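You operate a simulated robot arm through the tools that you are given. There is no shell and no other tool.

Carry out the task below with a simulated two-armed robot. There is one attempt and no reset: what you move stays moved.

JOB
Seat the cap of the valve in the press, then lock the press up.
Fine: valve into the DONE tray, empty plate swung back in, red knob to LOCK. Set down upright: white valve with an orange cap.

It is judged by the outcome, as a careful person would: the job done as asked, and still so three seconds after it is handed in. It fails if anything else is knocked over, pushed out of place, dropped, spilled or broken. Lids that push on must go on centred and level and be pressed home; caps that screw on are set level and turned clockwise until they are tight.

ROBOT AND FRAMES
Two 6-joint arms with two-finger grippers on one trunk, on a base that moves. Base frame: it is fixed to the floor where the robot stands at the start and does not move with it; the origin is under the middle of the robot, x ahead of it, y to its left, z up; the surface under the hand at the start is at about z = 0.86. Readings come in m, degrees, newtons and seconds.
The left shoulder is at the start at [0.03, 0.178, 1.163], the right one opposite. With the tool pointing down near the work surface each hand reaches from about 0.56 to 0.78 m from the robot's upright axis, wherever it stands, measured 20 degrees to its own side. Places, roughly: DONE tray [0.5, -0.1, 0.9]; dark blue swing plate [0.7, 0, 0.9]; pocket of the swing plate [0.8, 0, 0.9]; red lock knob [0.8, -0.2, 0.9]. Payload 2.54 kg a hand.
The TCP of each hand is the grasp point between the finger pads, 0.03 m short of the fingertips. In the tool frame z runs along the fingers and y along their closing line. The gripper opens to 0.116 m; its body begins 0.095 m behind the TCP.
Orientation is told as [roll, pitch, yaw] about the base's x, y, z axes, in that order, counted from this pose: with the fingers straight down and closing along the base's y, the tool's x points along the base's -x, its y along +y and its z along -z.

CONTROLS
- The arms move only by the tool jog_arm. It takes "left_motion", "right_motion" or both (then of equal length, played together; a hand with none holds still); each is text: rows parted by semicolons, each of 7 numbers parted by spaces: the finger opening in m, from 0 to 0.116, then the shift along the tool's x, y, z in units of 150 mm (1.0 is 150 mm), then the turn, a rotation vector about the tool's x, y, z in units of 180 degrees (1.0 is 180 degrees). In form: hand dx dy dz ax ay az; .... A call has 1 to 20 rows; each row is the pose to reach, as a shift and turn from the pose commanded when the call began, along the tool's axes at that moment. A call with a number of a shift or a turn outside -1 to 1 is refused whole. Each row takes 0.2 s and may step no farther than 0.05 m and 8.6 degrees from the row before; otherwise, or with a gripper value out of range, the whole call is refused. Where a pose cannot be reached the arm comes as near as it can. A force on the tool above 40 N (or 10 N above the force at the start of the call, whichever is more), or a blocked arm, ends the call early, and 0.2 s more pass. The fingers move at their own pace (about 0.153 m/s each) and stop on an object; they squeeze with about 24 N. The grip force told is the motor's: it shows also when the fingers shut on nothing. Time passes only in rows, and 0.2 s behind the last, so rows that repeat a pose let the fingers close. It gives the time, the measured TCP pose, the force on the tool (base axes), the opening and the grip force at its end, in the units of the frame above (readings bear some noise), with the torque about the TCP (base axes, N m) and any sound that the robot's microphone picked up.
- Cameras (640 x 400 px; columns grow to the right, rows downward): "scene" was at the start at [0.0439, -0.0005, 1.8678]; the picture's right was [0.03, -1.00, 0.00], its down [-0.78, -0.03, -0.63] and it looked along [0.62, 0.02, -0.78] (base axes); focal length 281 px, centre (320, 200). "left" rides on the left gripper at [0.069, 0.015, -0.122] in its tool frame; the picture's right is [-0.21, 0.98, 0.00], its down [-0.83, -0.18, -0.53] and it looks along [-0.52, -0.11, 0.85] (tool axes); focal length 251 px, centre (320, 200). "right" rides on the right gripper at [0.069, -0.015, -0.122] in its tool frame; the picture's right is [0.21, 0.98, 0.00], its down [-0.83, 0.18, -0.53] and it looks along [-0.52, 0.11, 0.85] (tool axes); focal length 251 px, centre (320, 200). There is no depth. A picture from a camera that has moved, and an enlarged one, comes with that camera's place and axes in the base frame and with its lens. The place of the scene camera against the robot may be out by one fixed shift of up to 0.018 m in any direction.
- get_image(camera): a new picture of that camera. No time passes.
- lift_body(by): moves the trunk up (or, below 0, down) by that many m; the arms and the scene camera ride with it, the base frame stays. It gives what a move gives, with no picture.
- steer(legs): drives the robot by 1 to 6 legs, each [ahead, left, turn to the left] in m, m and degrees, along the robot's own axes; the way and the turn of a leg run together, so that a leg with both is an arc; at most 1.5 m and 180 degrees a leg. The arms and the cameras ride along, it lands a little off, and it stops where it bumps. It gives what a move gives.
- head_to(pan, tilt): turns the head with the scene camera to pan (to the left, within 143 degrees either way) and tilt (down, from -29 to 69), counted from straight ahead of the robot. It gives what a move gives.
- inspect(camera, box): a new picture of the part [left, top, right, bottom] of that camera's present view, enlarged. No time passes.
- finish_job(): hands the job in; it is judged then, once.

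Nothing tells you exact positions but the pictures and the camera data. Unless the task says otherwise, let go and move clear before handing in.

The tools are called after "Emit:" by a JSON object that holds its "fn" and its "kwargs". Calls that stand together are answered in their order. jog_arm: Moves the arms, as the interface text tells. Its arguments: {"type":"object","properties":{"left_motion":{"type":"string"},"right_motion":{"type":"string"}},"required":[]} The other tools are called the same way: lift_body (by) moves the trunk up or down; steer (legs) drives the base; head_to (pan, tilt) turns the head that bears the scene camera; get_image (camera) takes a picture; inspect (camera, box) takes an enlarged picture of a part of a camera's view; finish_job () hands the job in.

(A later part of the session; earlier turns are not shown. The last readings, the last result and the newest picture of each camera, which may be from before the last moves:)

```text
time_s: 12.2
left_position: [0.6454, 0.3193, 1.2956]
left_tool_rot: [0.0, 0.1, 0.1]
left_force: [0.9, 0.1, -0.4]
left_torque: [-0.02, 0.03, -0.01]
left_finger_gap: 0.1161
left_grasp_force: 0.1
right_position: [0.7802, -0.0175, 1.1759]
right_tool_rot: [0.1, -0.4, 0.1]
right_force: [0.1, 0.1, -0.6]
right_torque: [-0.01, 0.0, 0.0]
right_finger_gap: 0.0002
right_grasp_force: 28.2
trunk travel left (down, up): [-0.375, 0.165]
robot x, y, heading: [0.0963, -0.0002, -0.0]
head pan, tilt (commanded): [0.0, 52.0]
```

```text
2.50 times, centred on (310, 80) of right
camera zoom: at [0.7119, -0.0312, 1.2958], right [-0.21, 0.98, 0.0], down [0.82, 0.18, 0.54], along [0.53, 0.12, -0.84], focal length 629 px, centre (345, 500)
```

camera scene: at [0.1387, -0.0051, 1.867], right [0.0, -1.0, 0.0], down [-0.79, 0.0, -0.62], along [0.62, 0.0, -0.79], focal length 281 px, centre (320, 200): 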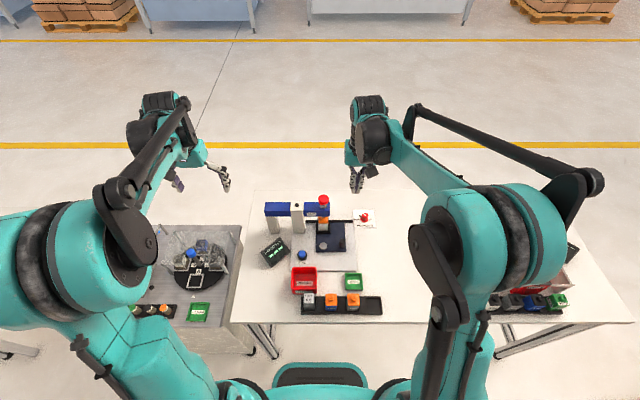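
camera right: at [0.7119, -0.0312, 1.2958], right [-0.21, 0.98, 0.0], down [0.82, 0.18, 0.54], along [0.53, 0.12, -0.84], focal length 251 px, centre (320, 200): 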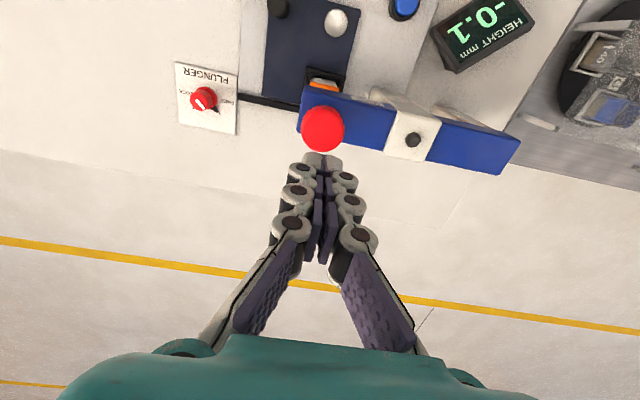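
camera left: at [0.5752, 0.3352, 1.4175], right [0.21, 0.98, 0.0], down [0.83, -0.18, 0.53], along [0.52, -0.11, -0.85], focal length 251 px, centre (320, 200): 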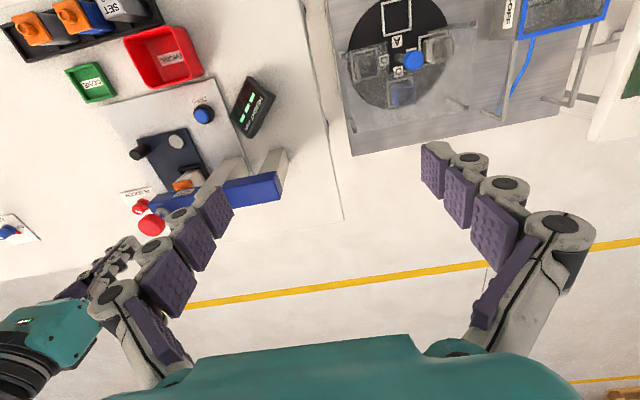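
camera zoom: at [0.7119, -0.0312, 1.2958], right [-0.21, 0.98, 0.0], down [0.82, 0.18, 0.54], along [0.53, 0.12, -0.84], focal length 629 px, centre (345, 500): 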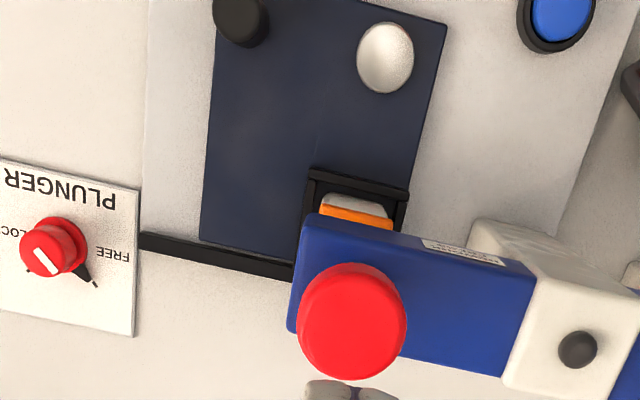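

The gauge reads -0.1 mm after the press, which is essentially on nominal, so the valve is fine for DONE. Next I swing the plate out: I move the right hand back over the handle, opening the fingers and turning the wrist 90° so the fingers will close along the handle's direction of travel.

Emit:
{"fn": "jog_arm", "kwargs": {"right_motion": "0.0 0.055 -0.044 0 0 0 -0.0455; 0.02 0.11 -0.088 0 0 0 -0.091; 0.04 0.165 -0.132 0 0 0 -0.1365; 0.06 0.22 -0.176 0.03 0 0 -0.182; 0.08 0.276 -0.22 0.06 0 0 -0.2275; 0.09 0.331 -0.264 0.1 0 0 -0.273; 0.09 0.386 -0.307 0.15 0 0 -0.3185; 0.09 0.441 -0.351 0.2 0 0 -0.364; 0.09 0.497 -0.395 0.25 0 0 -0.4095; 0.09 0.552 -0.439 0.29 0 0 -0.455; 0.09 0.607 -0.483 0.33 0 0 -0.5; 0.09 0.607 -0.483 0.33 0 0 -0.5"}}

Emit:
{"fn": "get_image", "kwargs": {"camera": "right"}}

Emit:
{"fn": "get_image", "kwargs": {"camera": "scene"}}

```text
time_s: 14.8
left_position: [0.6441, 0.3203, 1.2953]
left_tool_rot: [0.1, 0.0, 0.0]
left_force: [0.2, -0.2, -0.6]
left_torque: [-0.02, 0.0, 0.02]
left_finger_gap: 0.1159
left_grasp_force: 0.1
right_position: [0.6894, -0.0904, 1.125]
right_tool_rot: [-0.4, 0.0, 90.1]
right_force: [-0.1, 0.5, 0.5]
right_torque: [0.03, -0.02, 0.01]
right_finger_gap: 0.0899
right_grasp_force: 0.0
trunk travel left (down, up): [-0.375, 0.165]
robot x, y, heading: [0.0959, 0.002, 0.3]
head pan, tilt (commanded): [0.0, 52.0]
```

```text
taken
camera right: at [0.7046, -0.1598, 1.2453], right [-0.98, -0.22, -0.01], down [-0.19, 0.83, 0.53], along [-0.11, 0.52, -0.85], focal length 251 px, centre (320, 200)
```

right: 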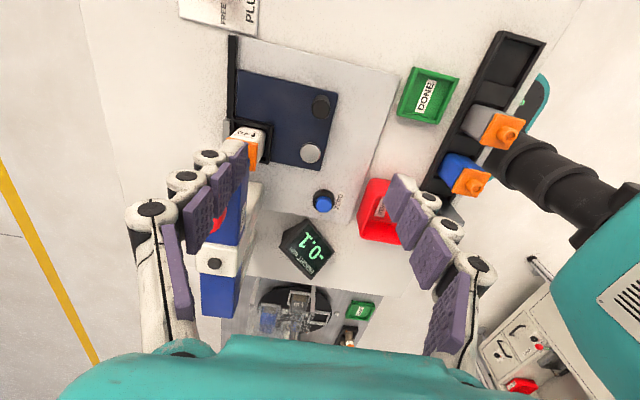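

```text
taken
camera scene: at [0.1408, -0.0027, 1.8669], right [0.0, -1.0, 0.0], down [-0.79, 0.0, -0.62], along [0.62, 0.0, -0.79], focal length 281 px, centre (320, 200)
```

scene: 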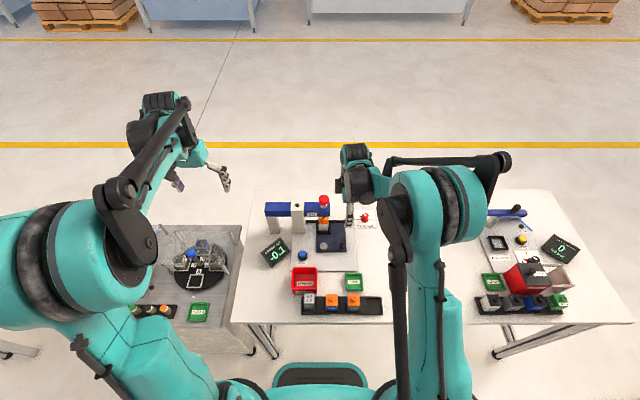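

The wrist turn works. I zoom in on the handle, pivot and pocket for a precise fix.

Emit:
{"fn": "inspect", "kwargs": {"camera": "right", "box": [220, 60, 350, 180]}}

Emit:
{"fn": "inspect", "kwargs": {"camera": "right", "box": [380, 50, 470, 130]}}

```text
3.33 times, centred on (285, 120) of right
camera zoom: at [0.7046, -0.1598, 1.2453], right [-0.98, -0.22, -0.01], down [-0.19, 0.83, 0.53], along [-0.11, 0.52, -0.85], focal length 838 px, centre (437, 467)
```

zoom: 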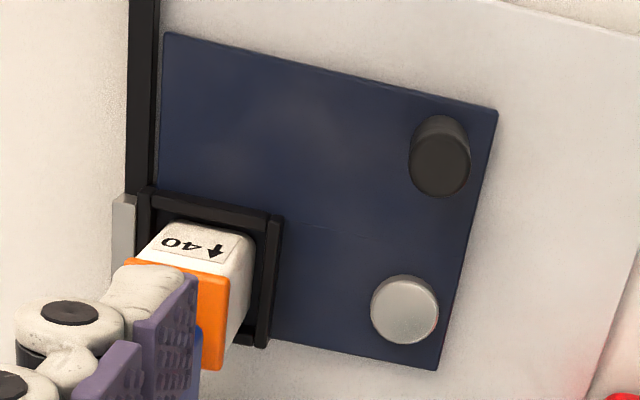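

```text
5.00 times, centred on (425, 90) of right
camera zoom: at [0.7046, -0.1598, 1.2453], right [-0.98, -0.22, -0.01], down [-0.19, 0.83, 0.53], along [-0.11, 0.52, -0.85], focal length 1257 px, centre (-205, 750)
```

zoom: 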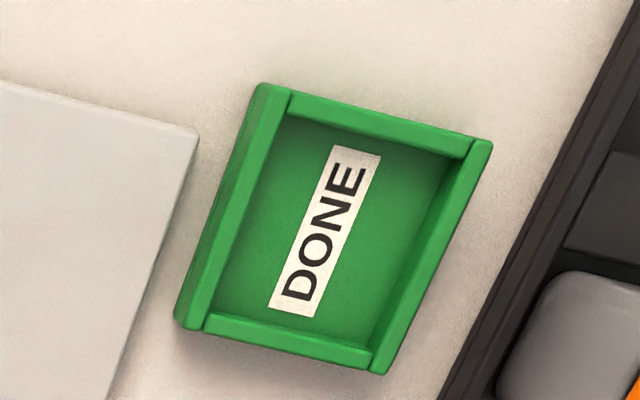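

The handle is at about (0.690, -0.090), top at 0.914, and the tray centre is about (0.550, -0.128). With the wrist turned, the gripper body would come near the beam end, so I turn back to yaw 0 (slim side toward the beam) and lower over the handle.

Emit:
{"fn": "jog_arm", "kwargs": {"right_motion": "0.08 0 0 0 0 0 0.0455; 0.06 0 0 0.05 0 0 0.091; 0.05 0 0 0.1 0 0 0.1365; 0.05 0 0 0.15 0 0 0.182; 0.05 0 0 0.2 0 0 0.2275; 0.05 0 0 0.25 0 0 0.273; 0.05 0 0 0.3 0 0 0.3185; 0.05 0 0 0.35 0 0 0.364; 0.05 0 0 0.4 0 0 0.4095; 0.05 0 0 0.45 0 0 0.455; 0.05 0 0 0.5 0 0 0.5; 0.05 0 0 0.6 0 0 0.5; 0.05 0 0 0.7 0 0 0.5; 0.05 0 0 0.8 0 0 0.5; 0.05 0 0 0.8 0 0 0.5"}}

Emit:
{"fn": "get_image", "kwargs": {"camera": "right"}}

Emit:
{"fn": "inspect", "kwargs": {"camera": "scene", "box": [280, 170, 400, 270]}}

Emit:
{"fn": "get_image", "kwargs": {"camera": "left"}}

```text
time_s: 18.0
left_position: [0.6447, 0.3188, 1.296]
left_tool_rot: [0.1, 0.0, -0.1]
left_force: [1.2, 0.1, 0.6]
left_torque: [-0.03, 0.01, 0.0]
left_finger_gap: 0.1162
left_grasp_force: 0.0
right_position: [0.6909, -0.09, 1.0048]
right_tool_rot: [0.0, -0.3, 0.0]
right_force: [0.2, 0.3, -0.1]
right_torque: [0.01, 0.01, -0.01]
right_finger_gap: 0.0501
right_grasp_force: 0.0
trunk travel left (down, up): [-0.375, 0.165]
robot x, y, heading: [0.097, -0.0004, -0.3]
head pan, tilt (commanded): [0.0, 52.0]
```

```text
taken
camera right: at [0.6215, -0.1055, 1.126], right [-0.21, 0.98, 0.0], down [0.82, 0.18, 0.54], along [0.53, 0.12, -0.84], focal length 251 px, centre (320, 200)
```

right: 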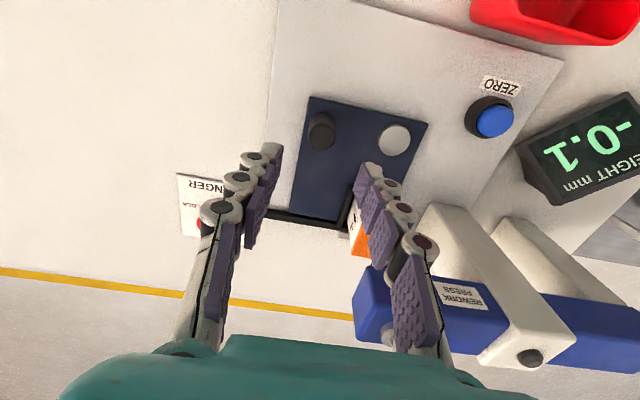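

```text
4.00 times, centred on (340, 220) of scene
camera zoom: at [0.1404, -0.0029, 1.8669], right [0.0, -1.0, 0.0], down [-0.79, 0.0, -0.62], along [0.62, 0.0, -0.79], focal length 1123 px, centre (240, 120)
```

zoom: 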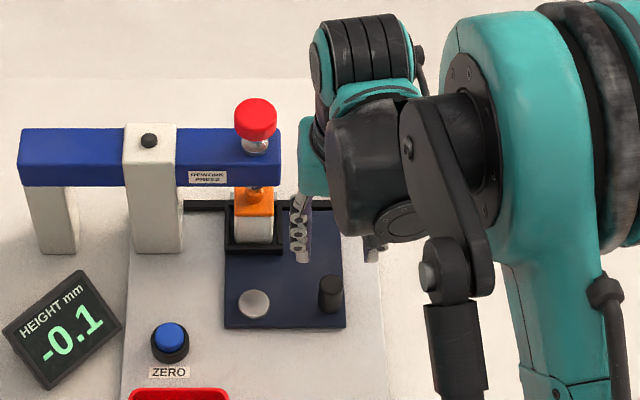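

```text
taken
camera left: at [0.5754, 0.3352, 1.4176], right [0.21, 0.98, 0.0], down [0.83, -0.18, 0.53], along [0.52, -0.11, -0.85], focal length 251 px, centre (320, 200)
```

left: 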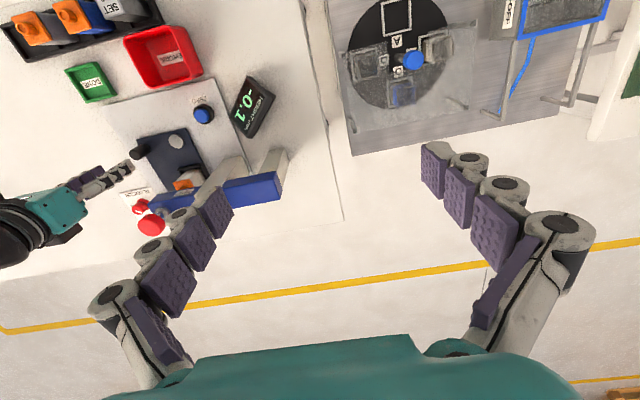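

The handle sits centred between the fingers. I lower onto it, tips staying above the plate.

Emit:
{"fn": "jog_arm", "kwargs": {"right_motion": "0.05 0.01 0 0.15 0 0 0; 0.05 0.015 0 0.3 0 0 0; 0.05 0.015 0 0.43 0 0 0; 0.05 0.015 0 0.52 0 0 0; 0.05 0.015 0 0.585 0 0 0; 0.05 0.015 0 0.585 0 0 0"}}

Emit:
{"fn": "get_image", "kwargs": {"camera": "right"}}

Emit:
{"fn": "inspect", "kwargs": {"camera": "scene", "box": [280, 170, 400, 270]}}

Emit:
{"fn": "inspect", "kwargs": {"camera": "left", "box": [60, 100, 240, 240]}}

```text
time_s: 19.4
left_position: [0.6445, 0.3194, 1.2951]
left_tool_rot: [0.0, 0.0, -0.1]
left_force: [0.4, -0.6, 0.5]
left_torque: [0.01, 0.0, 0.01]
left_finger_gap: 0.1157
left_grasp_force: 0.1
right_position: [0.6878, -0.0899, 0.9156]
right_tool_rot: [0.0, -0.4, -0.1]
right_force: [-0.6, 0.7, 0.6]
right_torque: [-0.02, 0.0, -0.02]
right_finger_gap: 0.0504
right_grasp_force: 0.1
trunk travel left (down, up): [-0.375, 0.165]
robot x, y, heading: [0.0989, 0.0001, -0.0]
head pan, tilt (commanded): [0.0, 52.0]
```

```text
taken
camera right: at [0.6191, -0.1058, 1.0377], right [-0.21, 0.98, 0.0], down [0.82, 0.18, 0.54], along [0.53, 0.12, -0.84], focal length 251 px, centre (320, 200)
```

right: 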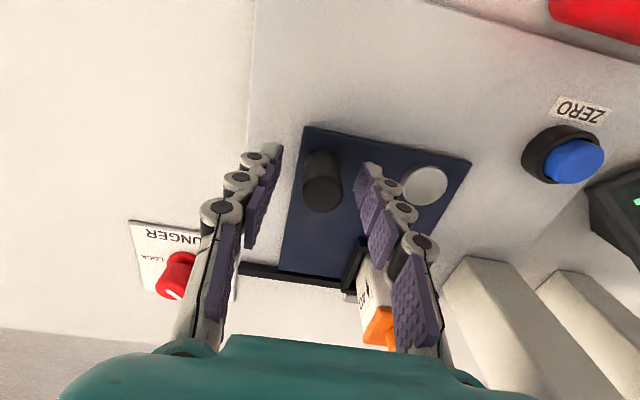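

```text
4.00 times, centred on (340, 220) of scene
camera zoom: at [0.1405, -0.0029, 1.8669], right [0.0, -1.0, 0.0], down [-0.79, 0.0, -0.62], along [0.62, 0.0, -0.79], focal length 1123 px, centre (240, 120)
```

zoom: 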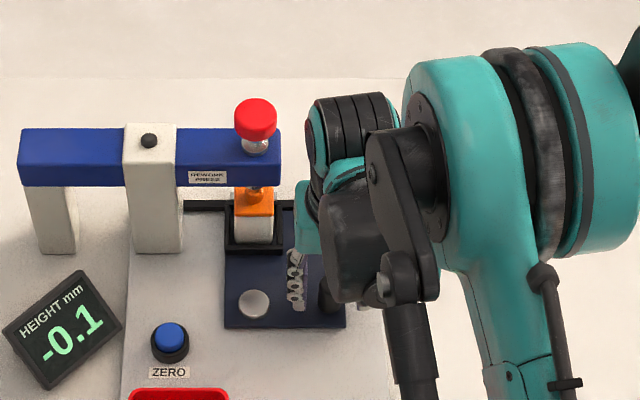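

```text
2.86 times, centred on (150, 170) of left
camera zoom: at [0.5756, 0.3352, 1.4175], right [0.21, 0.98, 0.0], down [0.83, -0.18, 0.53], along [0.52, -0.11, -0.85], focal length 718 px, centre (806, 286)
```

zoom: 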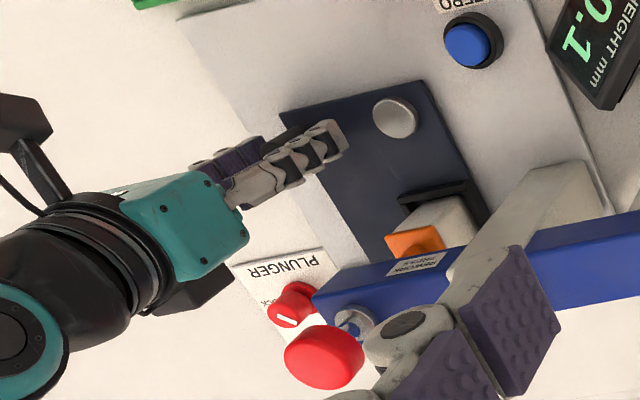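

The fingers straddle the handle well, clear of the pivot and beam. I close on it.

Emit:
{"fn": "jog_arm", "kwargs": {"right_motion": "0.0 0 0 0 0 0 0; 0.0 0 0 0 0 0 0; 0.0 0 0 0 0 0 0"}}

Emit:
{"fn": "get_image", "kwargs": {"camera": "right"}}

```text
time_s: 20.2
left_position: [0.6453, 0.3197, 1.2946]
left_tool_rot: [0.0, 0.0, 0.0]
left_force: [-0.9, -0.4, 0.1]
left_torque: [-0.02, -0.01, 0.01]
left_finger_gap: 0.1161
left_grasp_force: 0.1
right_position: [0.689, -0.0897, 0.9168]
right_tool_rot: [0.0, -0.4, 0.2]
right_force: [-1.1, 9.4, -1.5]
right_torque: [0.29, -0.09, 0.05]
right_finger_gap: 0.023
right_grasp_force: 44.5
trunk travel left (down, up): [-0.375, 0.165]
robot x, y, heading: [0.0963, -0.002, 0.3]
head pan, tilt (commanded): [0.0, 52.0]
```

```text
taken
camera right: at [0.6191, -0.1045, 1.0379], right [-0.22, 0.98, 0.0], down [0.82, 0.18, 0.54], along [0.53, 0.12, -0.84], focal length 251 px, centre (320, 200)
```

right: 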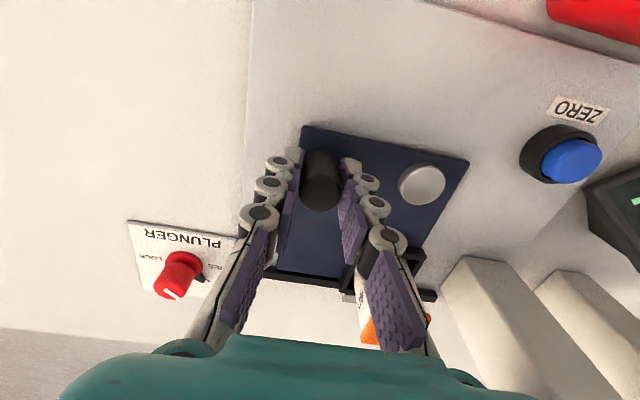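

The handle is gripped (23 mm). I begin the swing along the arc around the pivot, the first 20° as a test.

Emit:
{"fn": "jog_arm", "kwargs": {"right_motion": "0.0 0.022 0.0005 0 0 0 0; 0.0 0.0439 0.0019 0 0 0 0; 0.0 0.0874 0.0077 0 0 0 0; 0.0 0.1303 0.0172 0 0 0 0; 0.0 0.1721 0.0303 0 0 0 0; 0.0 0.1721 0.0303 0 0 0 0"}}

Emit:
{"fn": "get_image", "kwargs": {"camera": "right"}}

Emit:
{"fn": "inspect", "kwargs": {"camera": "scene", "box": [280, 170, 400, 270]}}

```text
time_s: 21.6
left_position: [0.6461, 0.3196, 1.2945]
left_tool_rot: [0.0, 0.1, 0.1]
left_force: [0.2, 0.1, -0.2]
left_torque: [0.0, 0.02, 0.0]
left_finger_gap: 0.1159
left_grasp_force: 0.1
right_position: [0.6627, -0.0853, 0.9177]
right_tool_rot: [0.0, -0.4, 0.0]
right_force: [6.8, 2.3, -0.8]
right_torque: [0.0, -0.73, -0.45]
right_finger_gap: 0.0229
right_grasp_force: 45.1
trunk travel left (down, up): [-0.375, 0.165]
robot x, y, heading: [0.0977, 0.0029, -0.1]
head pan, tilt (commanded): [0.0, 52.0]
```

```text
taken
camera right: at [0.5938, -0.1008, 1.0379], right [-0.21, 0.98, 0.0], down [0.82, 0.18, 0.54], along [0.53, 0.11, -0.84], focal length 251 px, centre (320, 200)
```

right: 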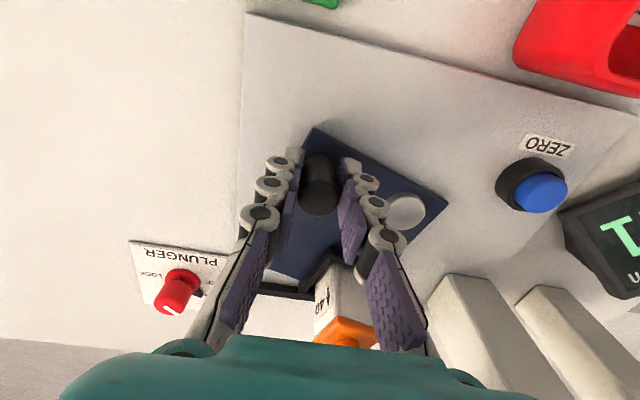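

```text
4.00 times, centred on (340, 220) of scene
camera zoom: at [0.1419, -0.0027, 1.8669], right [0.0, -1.0, 0.0], down [-0.79, 0.0, -0.61], along [0.61, 0.0, -0.79], focal length 1123 px, centre (240, 120)
```

zoom: 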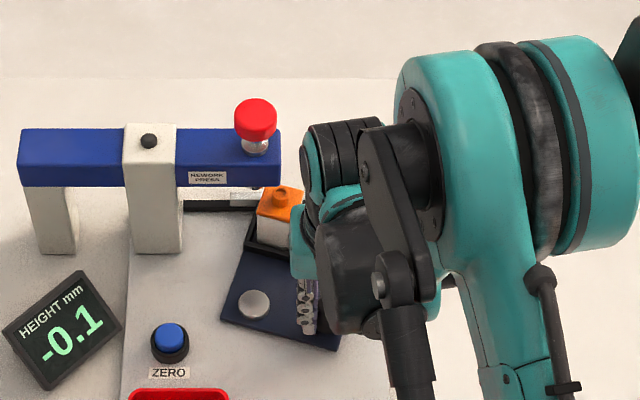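

The plate swings freely with light force. I continue the arc to about 85°, letting the wrist turn partly along.

Emit:
{"fn": "jog_arm", "kwargs": {"right_motion": "0.0 0.0564 0.0245 0 0 0 0.022; 0.0 0.1093 0.0557 0 0 0 0.044; 0.0 0.1581 0.0931 0 0 0 0.067; 0.0 0.2019 0.1362 0 0 0 0.089; 0.0 0.2402 0.1843 0 0 0 0.111; 0.0 0.2722 0.2366 0 0 0 0.133; 0.0 0.2978 0.2926 0 0 0 0.155; 0.0 0.3162 0.3512 0 0 0 0.178; 0.0 0.3263 0.4029 0 0 0 0.2; 0.0 0.3295 0.43 0 0 0 0.21; 0.0 0.3295 0.43 0 0 0 0.21"}}

Emit:
{"fn": "get_image", "kwargs": {"camera": "right"}}

Emit:
{"fn": "inspect", "kwargs": {"camera": "scene", "box": [280, 170, 400, 270]}}

Emit:
{"fn": "get_image", "kwargs": {"camera": "left"}}

```text
time_s: 24.0
left_position: [0.6418, 0.3199, 1.2947]
left_tool_rot: [0.0, -0.1, 0.0]
left_force: [-0.3, 0.1, -0.2]
left_torque: [-0.01, 0.01, -0.02]
left_finger_gap: 0.1161
left_grasp_force: 0.0
right_position: [0.6114, -0.0215, 0.9164]
right_tool_rot: [0.2, 0.0, -37.8]
right_force: [-31.2, -3.3, -21.3]
right_torque: [-0.23, 0.62, -0.17]
right_finger_gap: 0.0225
right_grasp_force: 44.9
trunk travel left (down, up): [-0.375, 0.165]
robot x, y, heading: [0.0987, 0.0004, 0.3]
head pan, tilt (commanded): [0.0, 52.0]
```

```text
taken
camera right: at [0.5467, 0.0088, 1.0382], right [0.43, 0.9, 0.0], down [0.76, -0.36, 0.54], along [0.49, -0.23, -0.84], focal length 251 px, centre (320, 200)
```

right: 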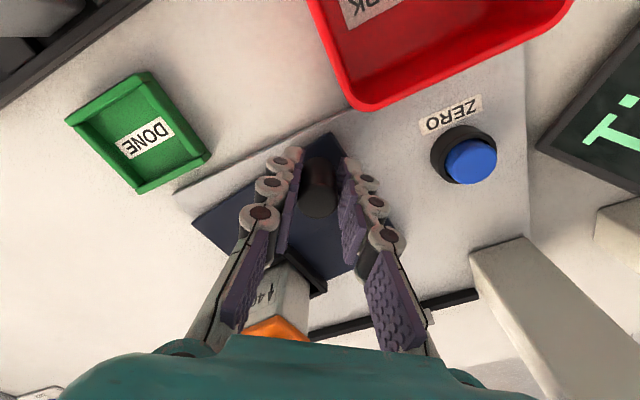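

```text
4.00 times, centred on (340, 220) of scene
camera zoom: at [0.1377, -0.0035, 1.8668], right [0.0, -1.0, 0.0], down [-0.79, 0.0, -0.62], along [0.62, 0.0, -0.79], focal length 1123 px, centre (240, 120)
```

zoom: 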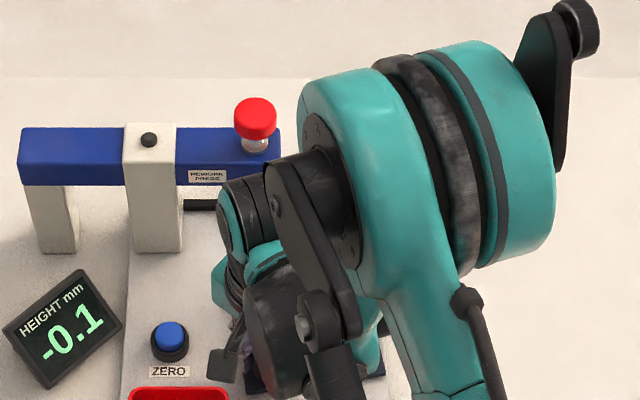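

```text
taken
camera left: at [0.5734, 0.3348, 1.4181], right [0.21, 0.98, 0.0], down [0.83, -0.18, 0.54], along [0.52, -0.11, -0.84], focal length 251 px, centre (320, 200)
```

left: 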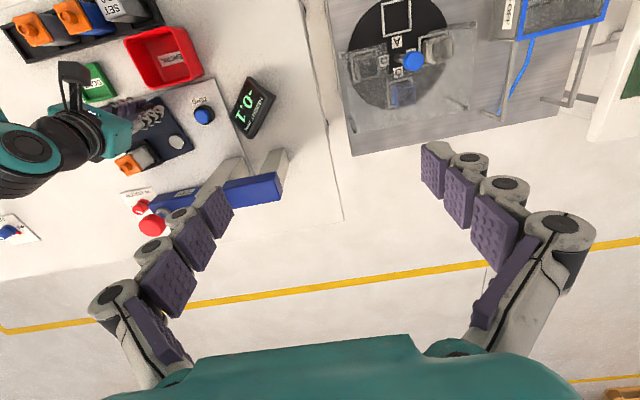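

The plate is swung out about 85°. There is some strain in the grip from the arc radius, so I ease it a little and then open the fingers.

Emit:
{"fn": "jog_arm", "kwargs": {"right_motion": "0.0 0.012 -0.01 -0.005 0 0 0; 0.03 0.015 -0.01 -0.008 0 0 0; 0.045 0.015 -0.01 -0.008 0 0 0; 0.045 0.015 -0.01 -0.008 0 0 0"}}

Emit:
{"fn": "get_image", "kwargs": {"camera": "right"}}

```text
time_s: 25.0
left_position: [0.6444, 0.3194, 1.2954]
left_tool_rot: [0.1, 0.0, 0.0]
left_force: [-0.2, -0.3, 0.1]
left_torque: [-0.02, -0.02, -0.01]
left_finger_gap: 0.1161
left_grasp_force: 0.1
right_position: [0.6121, -0.0199, 0.9172]
right_tool_rot: [0.3, -0.3, -37.7]
right_force: [-0.4, 0.8, 0.4]
right_torque: [-0.03, -0.02, 0.0]
right_finger_gap: 0.045
right_grasp_force: 0.1
trunk travel left (down, up): [-0.375, 0.165]
robot x, y, heading: [0.0964, -0.0003, 0.3]
head pan, tilt (commanded): [0.0, 52.0]
```

```text
taken
camera right: at [0.5467, 0.0099, 1.0382], right [0.43, 0.9, 0.0], down [0.76, -0.36, 0.54], along [0.49, -0.23, -0.84], focal length 251 px, centre (320, 200)
```

right: 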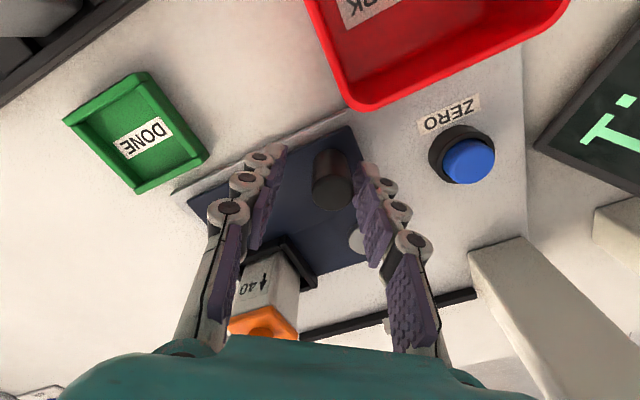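

Released cleanly. I raise the hand straight up and look at the swung-out plate.

Emit:
{"fn": "jog_arm", "kwargs": {"right_motion": "0.045 0 0 -0.1 0 0 0; 0.045 0 0 -0.3 0 0 0; 0.06 0 0 -0.6 0 0 0; 0.09 0 0 -0.85 0 0 0.03; 0.09 0 0 -1.0 0 0 0; 0.09 0 0 -1.0 0 0 0"}}

Emit:
{"fn": "get_image", "kwargs": {"camera": "right"}}

Emit:
{"fn": "inspect", "kwargs": {"camera": "left", "box": [60, 30, 260, 240]}}

Emit:
{"fn": "get_image", "kwargs": {"camera": "scene"}}

```text
time_s: 26.4
left_position: [0.6444, 0.3197, 1.2958]
left_tool_rot: [0.0, 0.1, 0.0]
left_force: [1.0, -0.2, 0.1]
left_torque: [0.01, 0.02, 0.0]
left_finger_gap: 0.1159
left_grasp_force: 0.1
right_position: [0.6123, -0.0192, 1.0667]
right_tool_rot: [0.2, -0.3, -37.8]
right_force: [-0.5, 0.7, 0.7]
right_torque: [0.02, 0.0, -0.04]
right_finger_gap: 0.0899
right_grasp_force: 0.0
trunk travel left (down, up): [-0.375, 0.165]
robot x, y, heading: [0.0987, -0.0006, 0.1]
head pan, tilt (commanded): [0.0, 52.0]
```

```text
taken
camera right: at [0.5458, 0.0106, 1.1876], right [0.43, 0.9, 0.0], down [0.76, -0.36, 0.54], along [0.49, -0.23, -0.84], focal length 251 px, centre (320, 200)
```

right: 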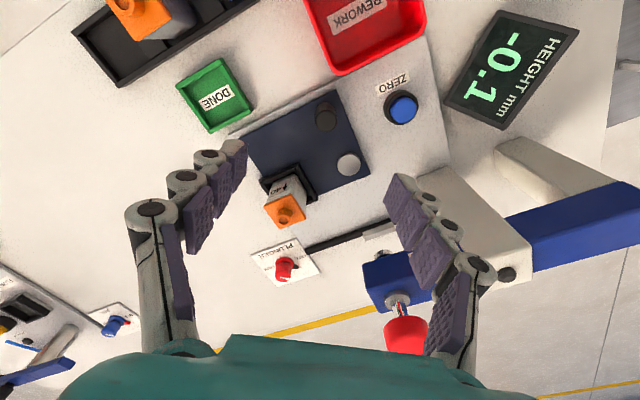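

```text
1.90 times, centred on (160, 135) of left
camera zoom: at [0.5759, 0.3352, 1.4173], right [0.21, 0.98, 0.0], down [0.83, -0.18, 0.53], along [0.52, -0.11, -0.85], focal length 479 px, centre (625, 324)
```

zoom: 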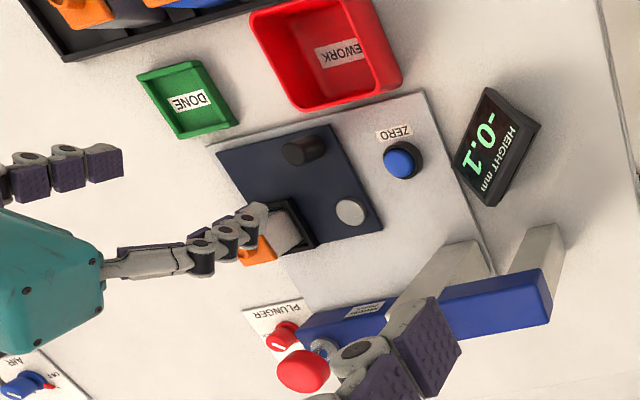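

```text
taken
camera scene: at [0.1409, -0.0029, 1.8669], right [0.0, -1.0, 0.0], down [-0.79, 0.0, -0.62], along [0.62, 0.0, -0.79], focal length 281 px, centre (320, 200)
```

scene: 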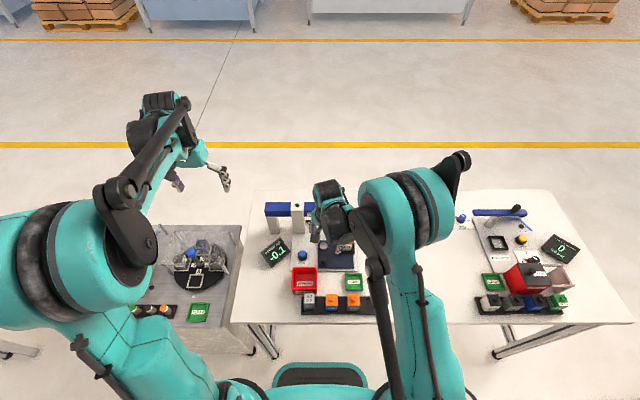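

The plate stands swung out with the valve exposed at roughly (0.69, -0.10). I zoom in on it for an exact fix before picking it up.

Emit:
{"fn": "inspect", "kwargs": {"camera": "right", "box": [220, 70, 380, 250]}}

Emit:
{"fn": "inspect", "kwargs": {"camera": "left", "box": [110, 70, 200, 160]}}

```text
2.22 times, centred on (300, 160) of right
camera zoom: at [0.5458, 0.0106, 1.1876], right [0.43, 0.9, 0.0], down [0.76, -0.36, 0.54], along [0.49, -0.23, -0.84], focal length 559 px, centre (364, 289)
```

zoom: 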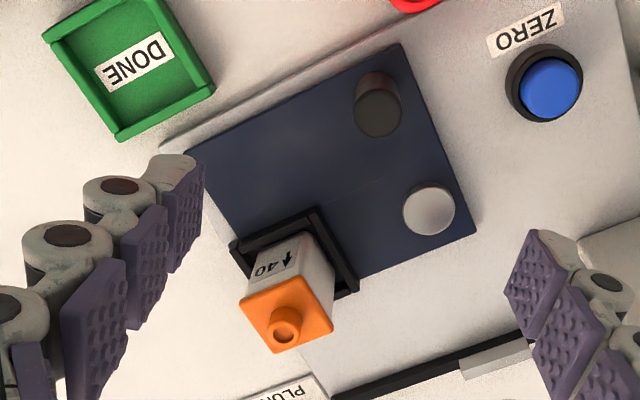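

```text
4.44 times, centred on (155, 115) of left
camera zoom: at [0.5759, 0.3352, 1.4173], right [0.21, 0.98, 0.0], down [0.83, -0.18, 0.53], along [0.52, -0.11, -0.85], focal length 1118 px, centre (1053, 578)
```

zoom: 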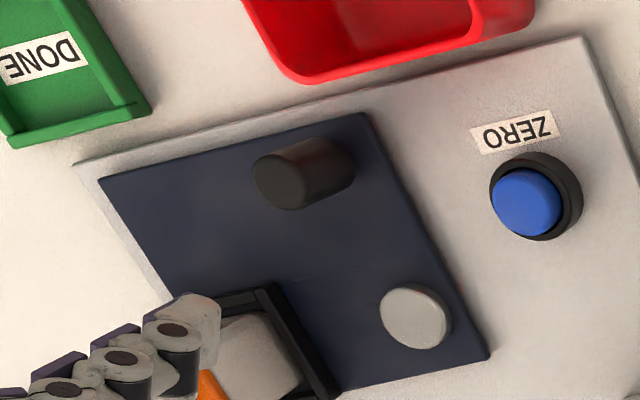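

The plate sits at about 90°, with the valve at roughly (0.687, -0.100), nub top near 0.955. I move over the valve with the wrist at yaw 0, staying high.

Emit:
{"fn": "jog_arm", "kwargs": {"right_motion": "0.09 -0.1447 -0.0241 0 0 0 -0.042; 0.09 -0.2894 -0.0481 0 0 0 -0.084; 0.08 -0.4341 -0.0722 0 0 0 -0.126; 0.08 -0.5788 -0.0962 0 0 0 -0.168; 0.08 -0.7235 -0.1203 0 0 0 -0.21; 0.08 -0.7235 -0.1203 0 0 0 -0.21"}}

Emit:
{"fn": "get_image", "kwargs": {"camera": "right"}}

Emit:
{"fn": "inspect", "kwargs": {"camera": "left", "box": [60, 70, 200, 200]}}

```text
time_s: 27.8
left_position: [0.6448, 0.3192, 1.2948]
left_tool_rot: [-0.1, 0.1, 0.0]
left_force: [-0.2, 0.0, -0.4]
left_torque: [-0.02, 0.01, -0.01]
left_finger_gap: 0.1159
left_grasp_force: 0.1
right_position: [0.6853, -0.0998, 1.0669]
right_tool_rot: [0.0, -0.3, 0.0]
right_force: [0.5, 0.2, 0.3]
right_torque: [0.0, -0.02, -0.01]
right_finger_gap: 0.08
right_grasp_force: 0.0
trunk travel left (down, up): [-0.375, 0.165]
robot x, y, heading: [0.0961, 0.0009, 0.1]
head pan, tilt (commanded): [0.0, 52.0]
```

```text
taken
camera right: at [0.6151, -0.1158, 1.1881], right [-0.22, 0.98, 0.0], down [0.82, 0.18, 0.54], along [0.53, 0.12, -0.84], focal length 251 px, centre (320, 200)
```

right: 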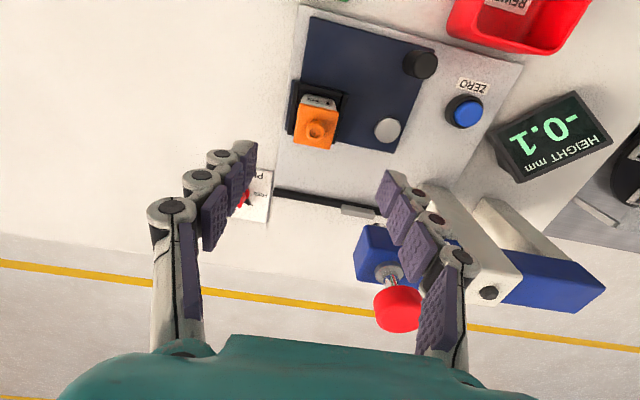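

```text
3.08 times, centred on (130, 135) of left
camera zoom: at [0.5753, 0.3355, 1.4175], right [0.21, 0.98, 0.0], down [0.83, -0.18, 0.53], along [0.52, -0.11, -0.85], focal length 774 px, centre (905, 400)
```

zoom: 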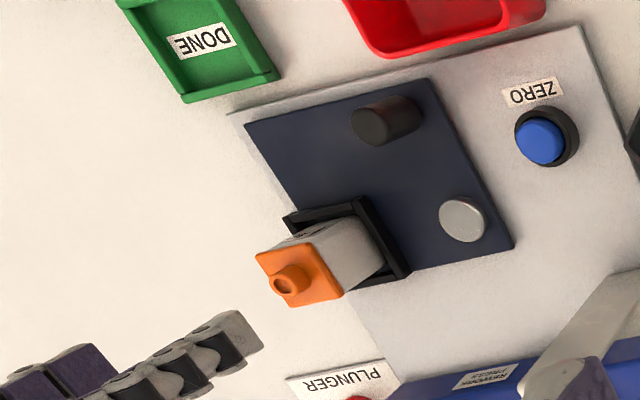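

I zoom on the valve from the right camera for alignment.

Emit:
{"fn": "inspect", "kwargs": {"camera": "right", "box": [270, 60, 370, 170]}}

Emit:
{"fn": "inspect", "kwargs": {"camera": "left", "box": [105, 105, 165, 165]}}

```text
3.64 times, centred on (320, 115) of right
camera zoom: at [0.6151, -0.1158, 1.1881], right [-0.22, 0.98, 0.0], down [0.82, 0.18, 0.54], along [0.53, 0.12, -0.84], focal length 914 px, centre (320, 509)
```

zoom: 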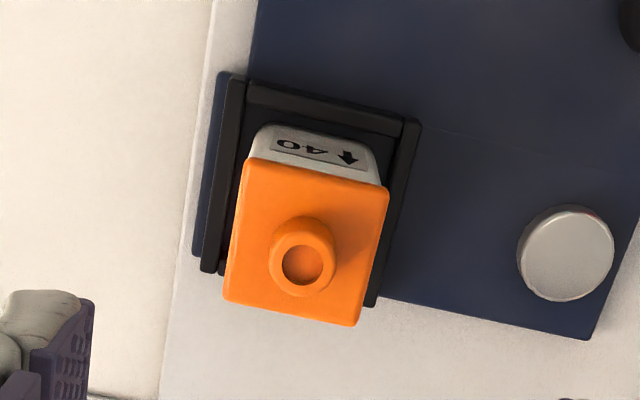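

```text
6.67 times, centred on (135, 135) of left
camera zoom: at [0.5753, 0.3355, 1.4175], right [0.21, 0.98, 0.0], down [0.83, -0.18, 0.53], along [0.52, -0.11, -0.85], focal length 1676 px, centre (1553, 633)
```

zoom: 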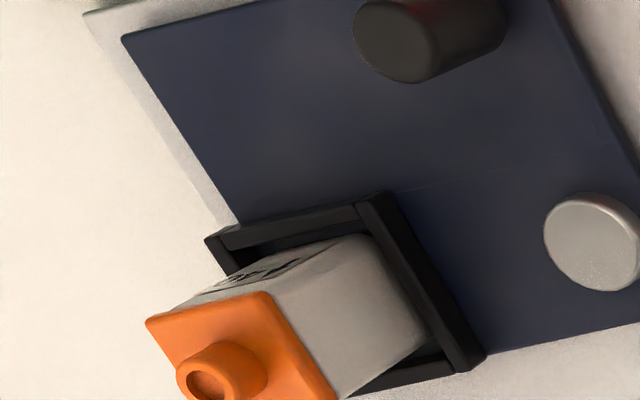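

The cap spans about x 0.671–0.711, y -0.125…-0.085, square to the axes, so the valve centre is (0.691, -0.105). I descend with open fingers straddling it in y, tips above the pocket frame.

Emit:
{"fn": "jog_arm", "kwargs": {"right_motion": "0.08 -0.033 -0.035 0 0 0 0; 0.08 -0.034 -0.035 0.25 0 0 0; 0.08 -0.035 -0.035 0.5 0 0 0; 0.08 -0.036 -0.035 0.7 0 0 0; 0.08 -0.037 -0.035 0.85 0 0 0; 0.08 -0.037 -0.035 0.95 0 0 0; 0.08 -0.037 -0.035 0.95 0 0 0"}}

Emit:
{"fn": "get_image", "kwargs": {"camera": "right"}}

Emit:
{"fn": "inspect", "kwargs": {"camera": "left", "box": [60, 70, 200, 200]}}

```text
time_s: 29.4
left_position: [0.6441, 0.3192, 1.2961]
left_tool_rot: [0.0, 0.1, 0.0]
left_force: [0.3, 0.4, 1.0]
left_torque: [0.02, 0.02, 0.0]
left_finger_gap: 0.1159
left_grasp_force: 0.1
right_position: [0.6908, -0.1063, 0.9254]
right_tool_rot: [0.0, -0.4, 0.0]
right_force: [0.2, 0.0, -0.2]
right_torque: [0.01, 0.04, 0.01]
right_finger_gap: 0.0799
right_grasp_force: 0.0
trunk travel left (down, up): [-0.375, 0.165]
robot x, y, heading: [0.1014, 0.0004, -0.1]
head pan, tilt (commanded): [0.0, 52.0]
```

```text
taken
camera right: at [0.6212, -0.1214, 1.0462], right [-0.21, 0.98, 0.0], down [0.82, 0.18, 0.54], along [0.53, 0.12, -0.84], focal length 251 px, centre (320, 200)
```

right: 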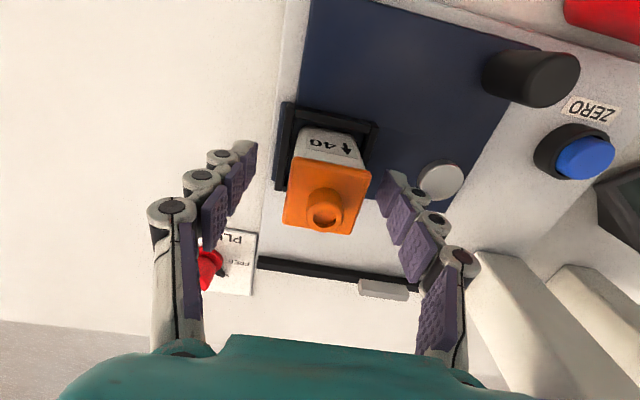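

```text
3.08 times, centred on (130, 135) of left
camera zoom: at [0.5755, 0.3352, 1.4175], right [0.21, 0.98, 0.0], down [0.83, -0.18, 0.53], along [0.52, -0.11, -0.85], focal length 774 px, centre (905, 400)
```

zoom: 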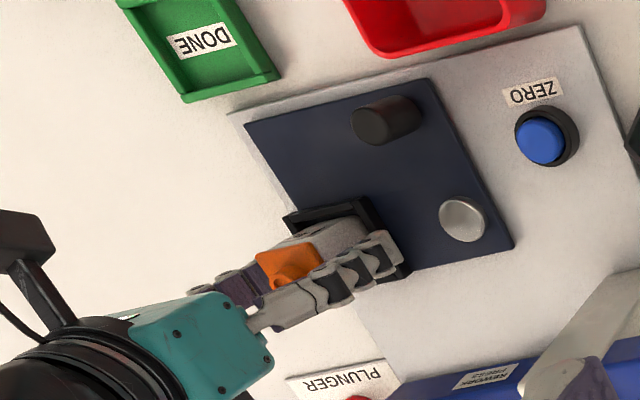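

Fingers straddle the valve. I zoom to check the side gaps before closing.

Emit:
{"fn": "inspect", "kwargs": {"camera": "right", "box": [230, 90, 430, 250]}}

Emit:
{"fn": "inspect", "kwargs": {"camera": "left", "box": [110, 105, 200, 180]}}

```text
2.50 times, centred on (330, 170) of right
camera zoom: at [0.6212, -0.1214, 1.0462], right [-0.21, 0.98, 0.0], down [0.82, 0.18, 0.54], along [0.53, 0.12, -0.84], focal length 629 px, centre (295, 275)
```

zoom: 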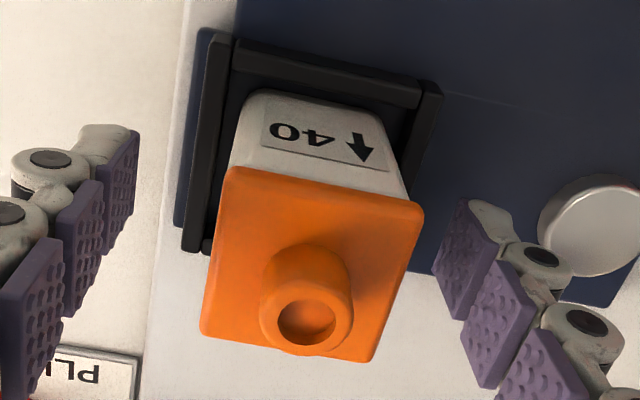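

```text
5.33 times, centred on (155, 142) of left
camera zoom: at [0.5755, 0.3352, 1.4175], right [0.21, 0.98, 0.0], down [0.83, -0.18, 0.53], along [0.52, -0.11, -0.85], focal length 1341 px, centre (1200, 507)
```

zoom: 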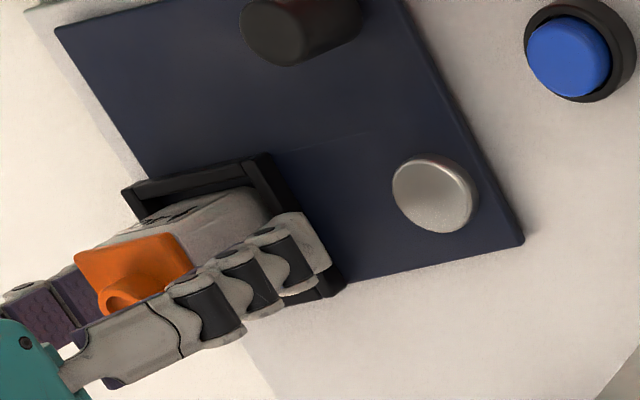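

Nearly centred; I shift 3 mm and close on the valve.

Emit:
{"fn": "jog_arm", "kwargs": {"right_motion": "0.08 -0.013 0.02 0.01 0 0 0; 0.06 -0.013 0.02 0.01 0 0 0; 0.03 -0.013 0.02 0.01 0 0 0; 0.02 -0.013 0.02 0.01 0 0 0; 0.02 -0.013 0.02 0.01 0 0 0; 0.02 -0.013 0.02 0.01 0 0 0"}}

Emit:
{"fn": "get_image", "kwargs": {"camera": "right"}}

Emit:
{"fn": "inspect", "kwargs": {"camera": "left", "box": [90, 85, 200, 180]}}

```text
time_s: 30.8
left_position: [0.6452, 0.3187, 1.2957]
left_tool_rot: [0.0, 0.0, 0.0]
left_force: [0.0, -0.1, 0.2]
left_torque: [-0.01, -0.01, -0.02]
left_finger_gap: 0.1163
left_grasp_force: 0.0
right_position: [0.6932, -0.104, 0.9247]
right_tool_rot: [0.0, -0.3, 0.0]
right_force: [-0.3, 1.2, 0.1]
right_torque: [-0.05, 0.0, 0.01]
right_finger_gap: 0.0387
right_grasp_force: 23.7
trunk travel left (down, up): [-0.375, 0.165]
robot x, y, heading: [0.1004, 0.0006, 0.3]
head pan, tilt (commanded): [0.0, 52.0]
```

```text
taken
camera right: at [0.6231, -0.1186, 1.0451], right [-0.21, 0.98, 0.0], down [0.82, 0.18, 0.54], along [0.53, 0.12, -0.84], focal length 251 px, centre (320, 200)
```

right: 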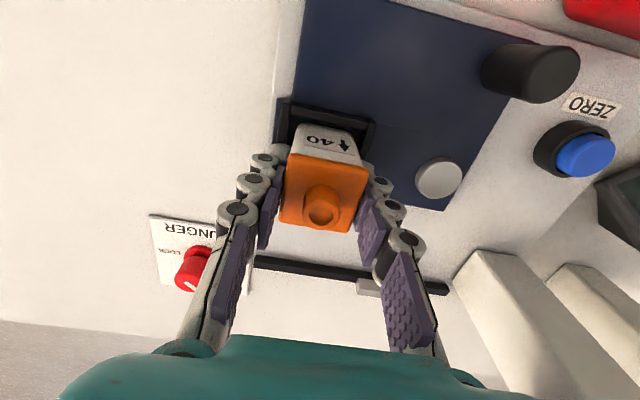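

```text
4.21 times, centred on (145, 132) of left
camera zoom: at [0.5756, 0.3352, 1.4175], right [0.21, 0.98, 0.0], down [0.83, -0.18, 0.53], along [0.52, -0.11, -0.85], focal length 1059 px, centre (1057, 484)
```

zoom: 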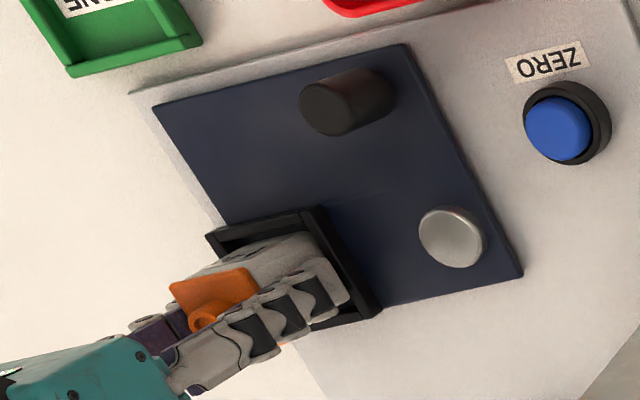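

Gripped at 38.7 mm. I lift it straight up slowly.

Emit:
{"fn": "jog_arm", "kwargs": {"right_motion": "0.02 0 0 -0.05 0 0 0; 0.02 0 0 -0.12 0 0 0; 0.02 0 0 -0.25 0 0 0; 0.02 0 0 -0.42 0 0 0; 0.02 0 0 -0.6 0 0 0; 0.02 0 0 -0.8 0 0 0; 0.02 0 0 -0.8 0 0 0"}}

Emit:
{"fn": "get_image", "kwargs": {"camera": "right"}}

Emit:
{"fn": "get_image", "kwargs": {"camera": "left"}}

```text
time_s: 32.4
left_position: [0.6452, 0.3191, 1.2957]
left_tool_rot: [0.0, 0.0, 0.0]
left_force: [1.0, 0.1, -0.1]
left_torque: [0.0, -0.02, -0.03]
left_finger_gap: 0.1162
left_grasp_force: 0.1
right_position: [0.6939, -0.1031, 1.046]
right_tool_rot: [0.0, -0.3, 0.0]
right_force: [0.1, 0.8, -1.2]
right_torque: [0.01, 0.03, -0.03]
right_finger_gap: 0.0391
right_grasp_force: 24.2
trunk travel left (down, up): [-0.375, 0.165]
robot x, y, heading: [0.0964, 0.0003, 0.1]
head pan, tilt (commanded): [0.0, 52.0]
```

```text
taken
camera right: at [0.6238, -0.1194, 1.167], right [-0.21, 0.98, 0.0], down [0.82, 0.18, 0.54], along [0.53, 0.12, -0.84], focal length 251 px, centre (320, 200)
```

right: 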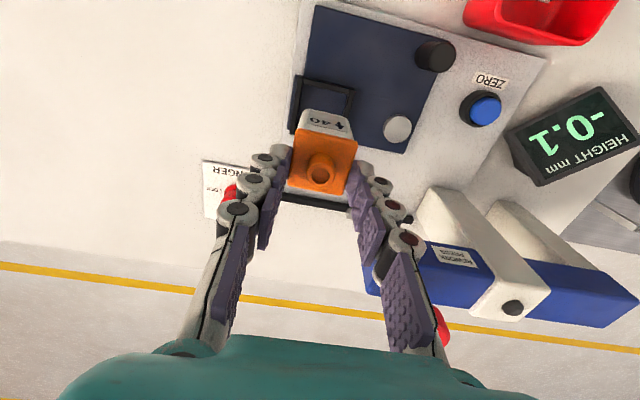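

```text
taken
camera left: at [0.5763, 0.3351, 1.4172], right [0.21, 0.98, 0.0], down [0.83, -0.18, 0.53], along [0.52, -0.11, -0.85], focal length 251 px, centre (320, 200)
```

left: 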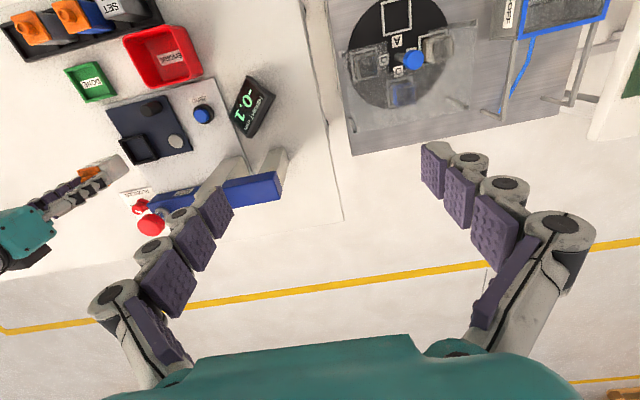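

The pocket is empty and the valve is held upright. The tray is too near the shoulder from here, so I drive back 0.1 m with the valve held high.

Emit:
{"fn": "steer", "kwargs": {"legs": [[-0.1, 0, 0]]}}

Emit:
{"fn": "get_image", "kwargs": {"camera": "right"}}

Emit:
{"fn": "get_image", "kwargs": {"camera": "scene"}}

Emit:
{"fn": "inspect", "kwargs": {"camera": "left", "box": [20, 90, 160, 250]}}

```text
time_s: 33.5
left_position: [0.5466, 0.3186, 1.2953]
left_tool_rot: [0.1, 0.0, 0.1]
left_force: [-0.7, -0.3, -0.3]
left_torque: [-0.01, -0.05, -0.02]
left_finger_gap: 0.116
left_grasp_force: 0.0
right_position: [0.5955, -0.1048, 1.0457]
right_tool_rot: [0.0, -0.4, 0.0]
right_force: [0.3, -0.8, -0.5]
right_torque: [0.01, 0.01, -0.02]
right_finger_gap: 0.0393
right_grasp_force: 23.8
trunk travel left (down, up): [-0.375, 0.165]
robot x, y, heading: [0.0025, -0.0013, -0.1]
head pan, tilt (commanded): [0.0, 52.0]
```

```text
taken
camera right: at [0.5249, -0.1198, 1.1672], right [-0.21, 0.98, 0.0], down [0.82, 0.18, 0.54], along [0.53, 0.11, -0.84], focal length 251 px, centre (320, 200)
```

right: 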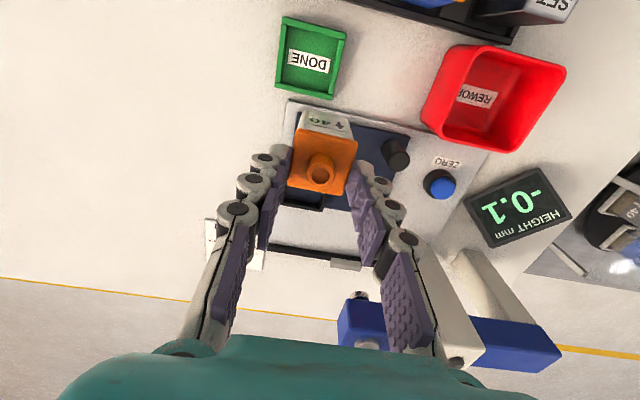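

```text
taken
camera scene: at [0.042, -0.0029, 1.8669], right [0.0, -1.0, 0.0], down [-0.79, 0.0, -0.62], along [0.62, 0.0, -0.79], focal length 281 px, centre (320, 200)
```

scene: 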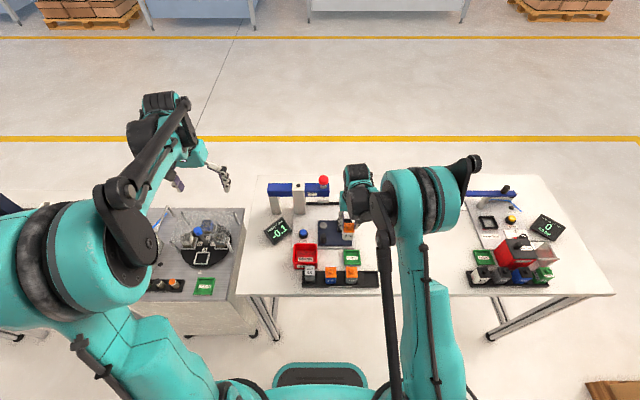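

```text
2.50 times, centred on (90, 170) of left
camera zoom: at [0.4776, 0.3347, 1.4176], right [0.22, 0.98, 0.0], down [0.83, -0.18, 0.53], along [0.52, -0.11, -0.85], focal length 629 px, centre (895, 275)
```

zoom: 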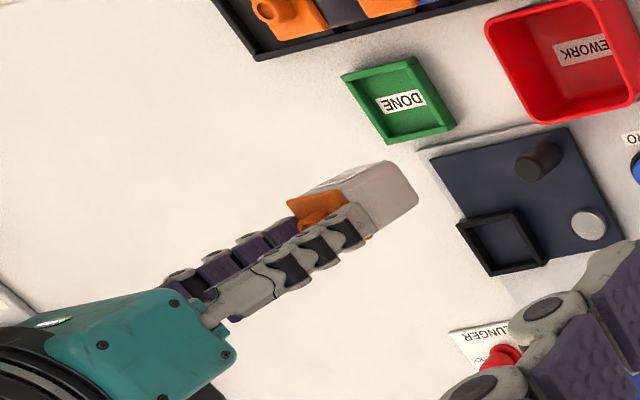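

The valve hangs upright in the grip. I re-measure the tray from the right camera here.

Emit:
{"fn": "inspect", "kwargs": {"camera": "right", "box": [260, 0, 370, 120]}}

Emit:
{"fn": "inspect", "kwargs": {"camera": "left", "box": [80, 100, 210, 190]}}

```text
3.33 times, centred on (315, 60) of right
camera zoom: at [0.5249, -0.1198, 1.1672], right [-0.21, 0.98, 0.0], down [0.82, 0.18, 0.54], along [0.53, 0.11, -0.84], focal length 838 px, centre (337, 667)
```

zoom: 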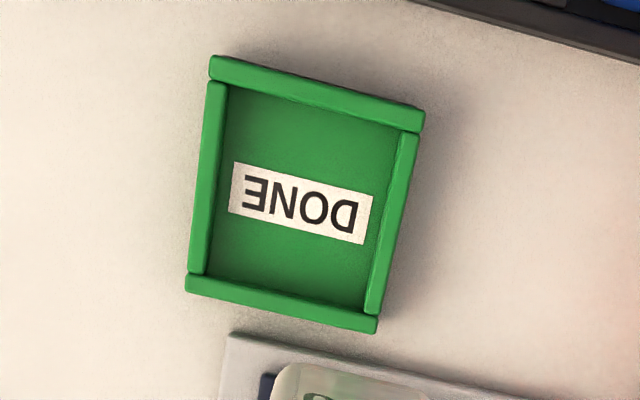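

```text
4.44 times, centred on (145, 145) of left
camera zoom: at [0.4776, 0.3347, 1.4176], right [0.22, 0.98, 0.0], down [0.83, -0.18, 0.53], along [0.52, -0.11, -0.85], focal length 1118 px, centre (1098, 444)
```

zoom: 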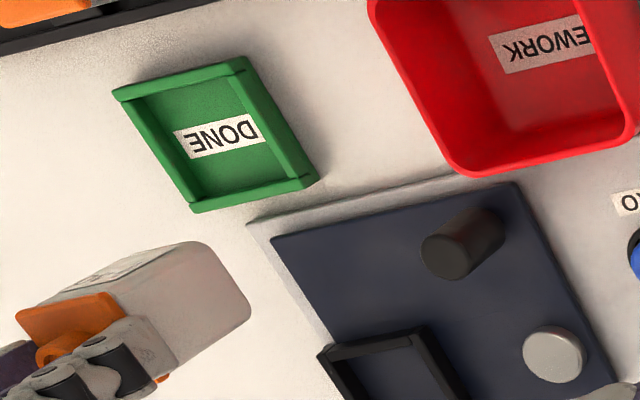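

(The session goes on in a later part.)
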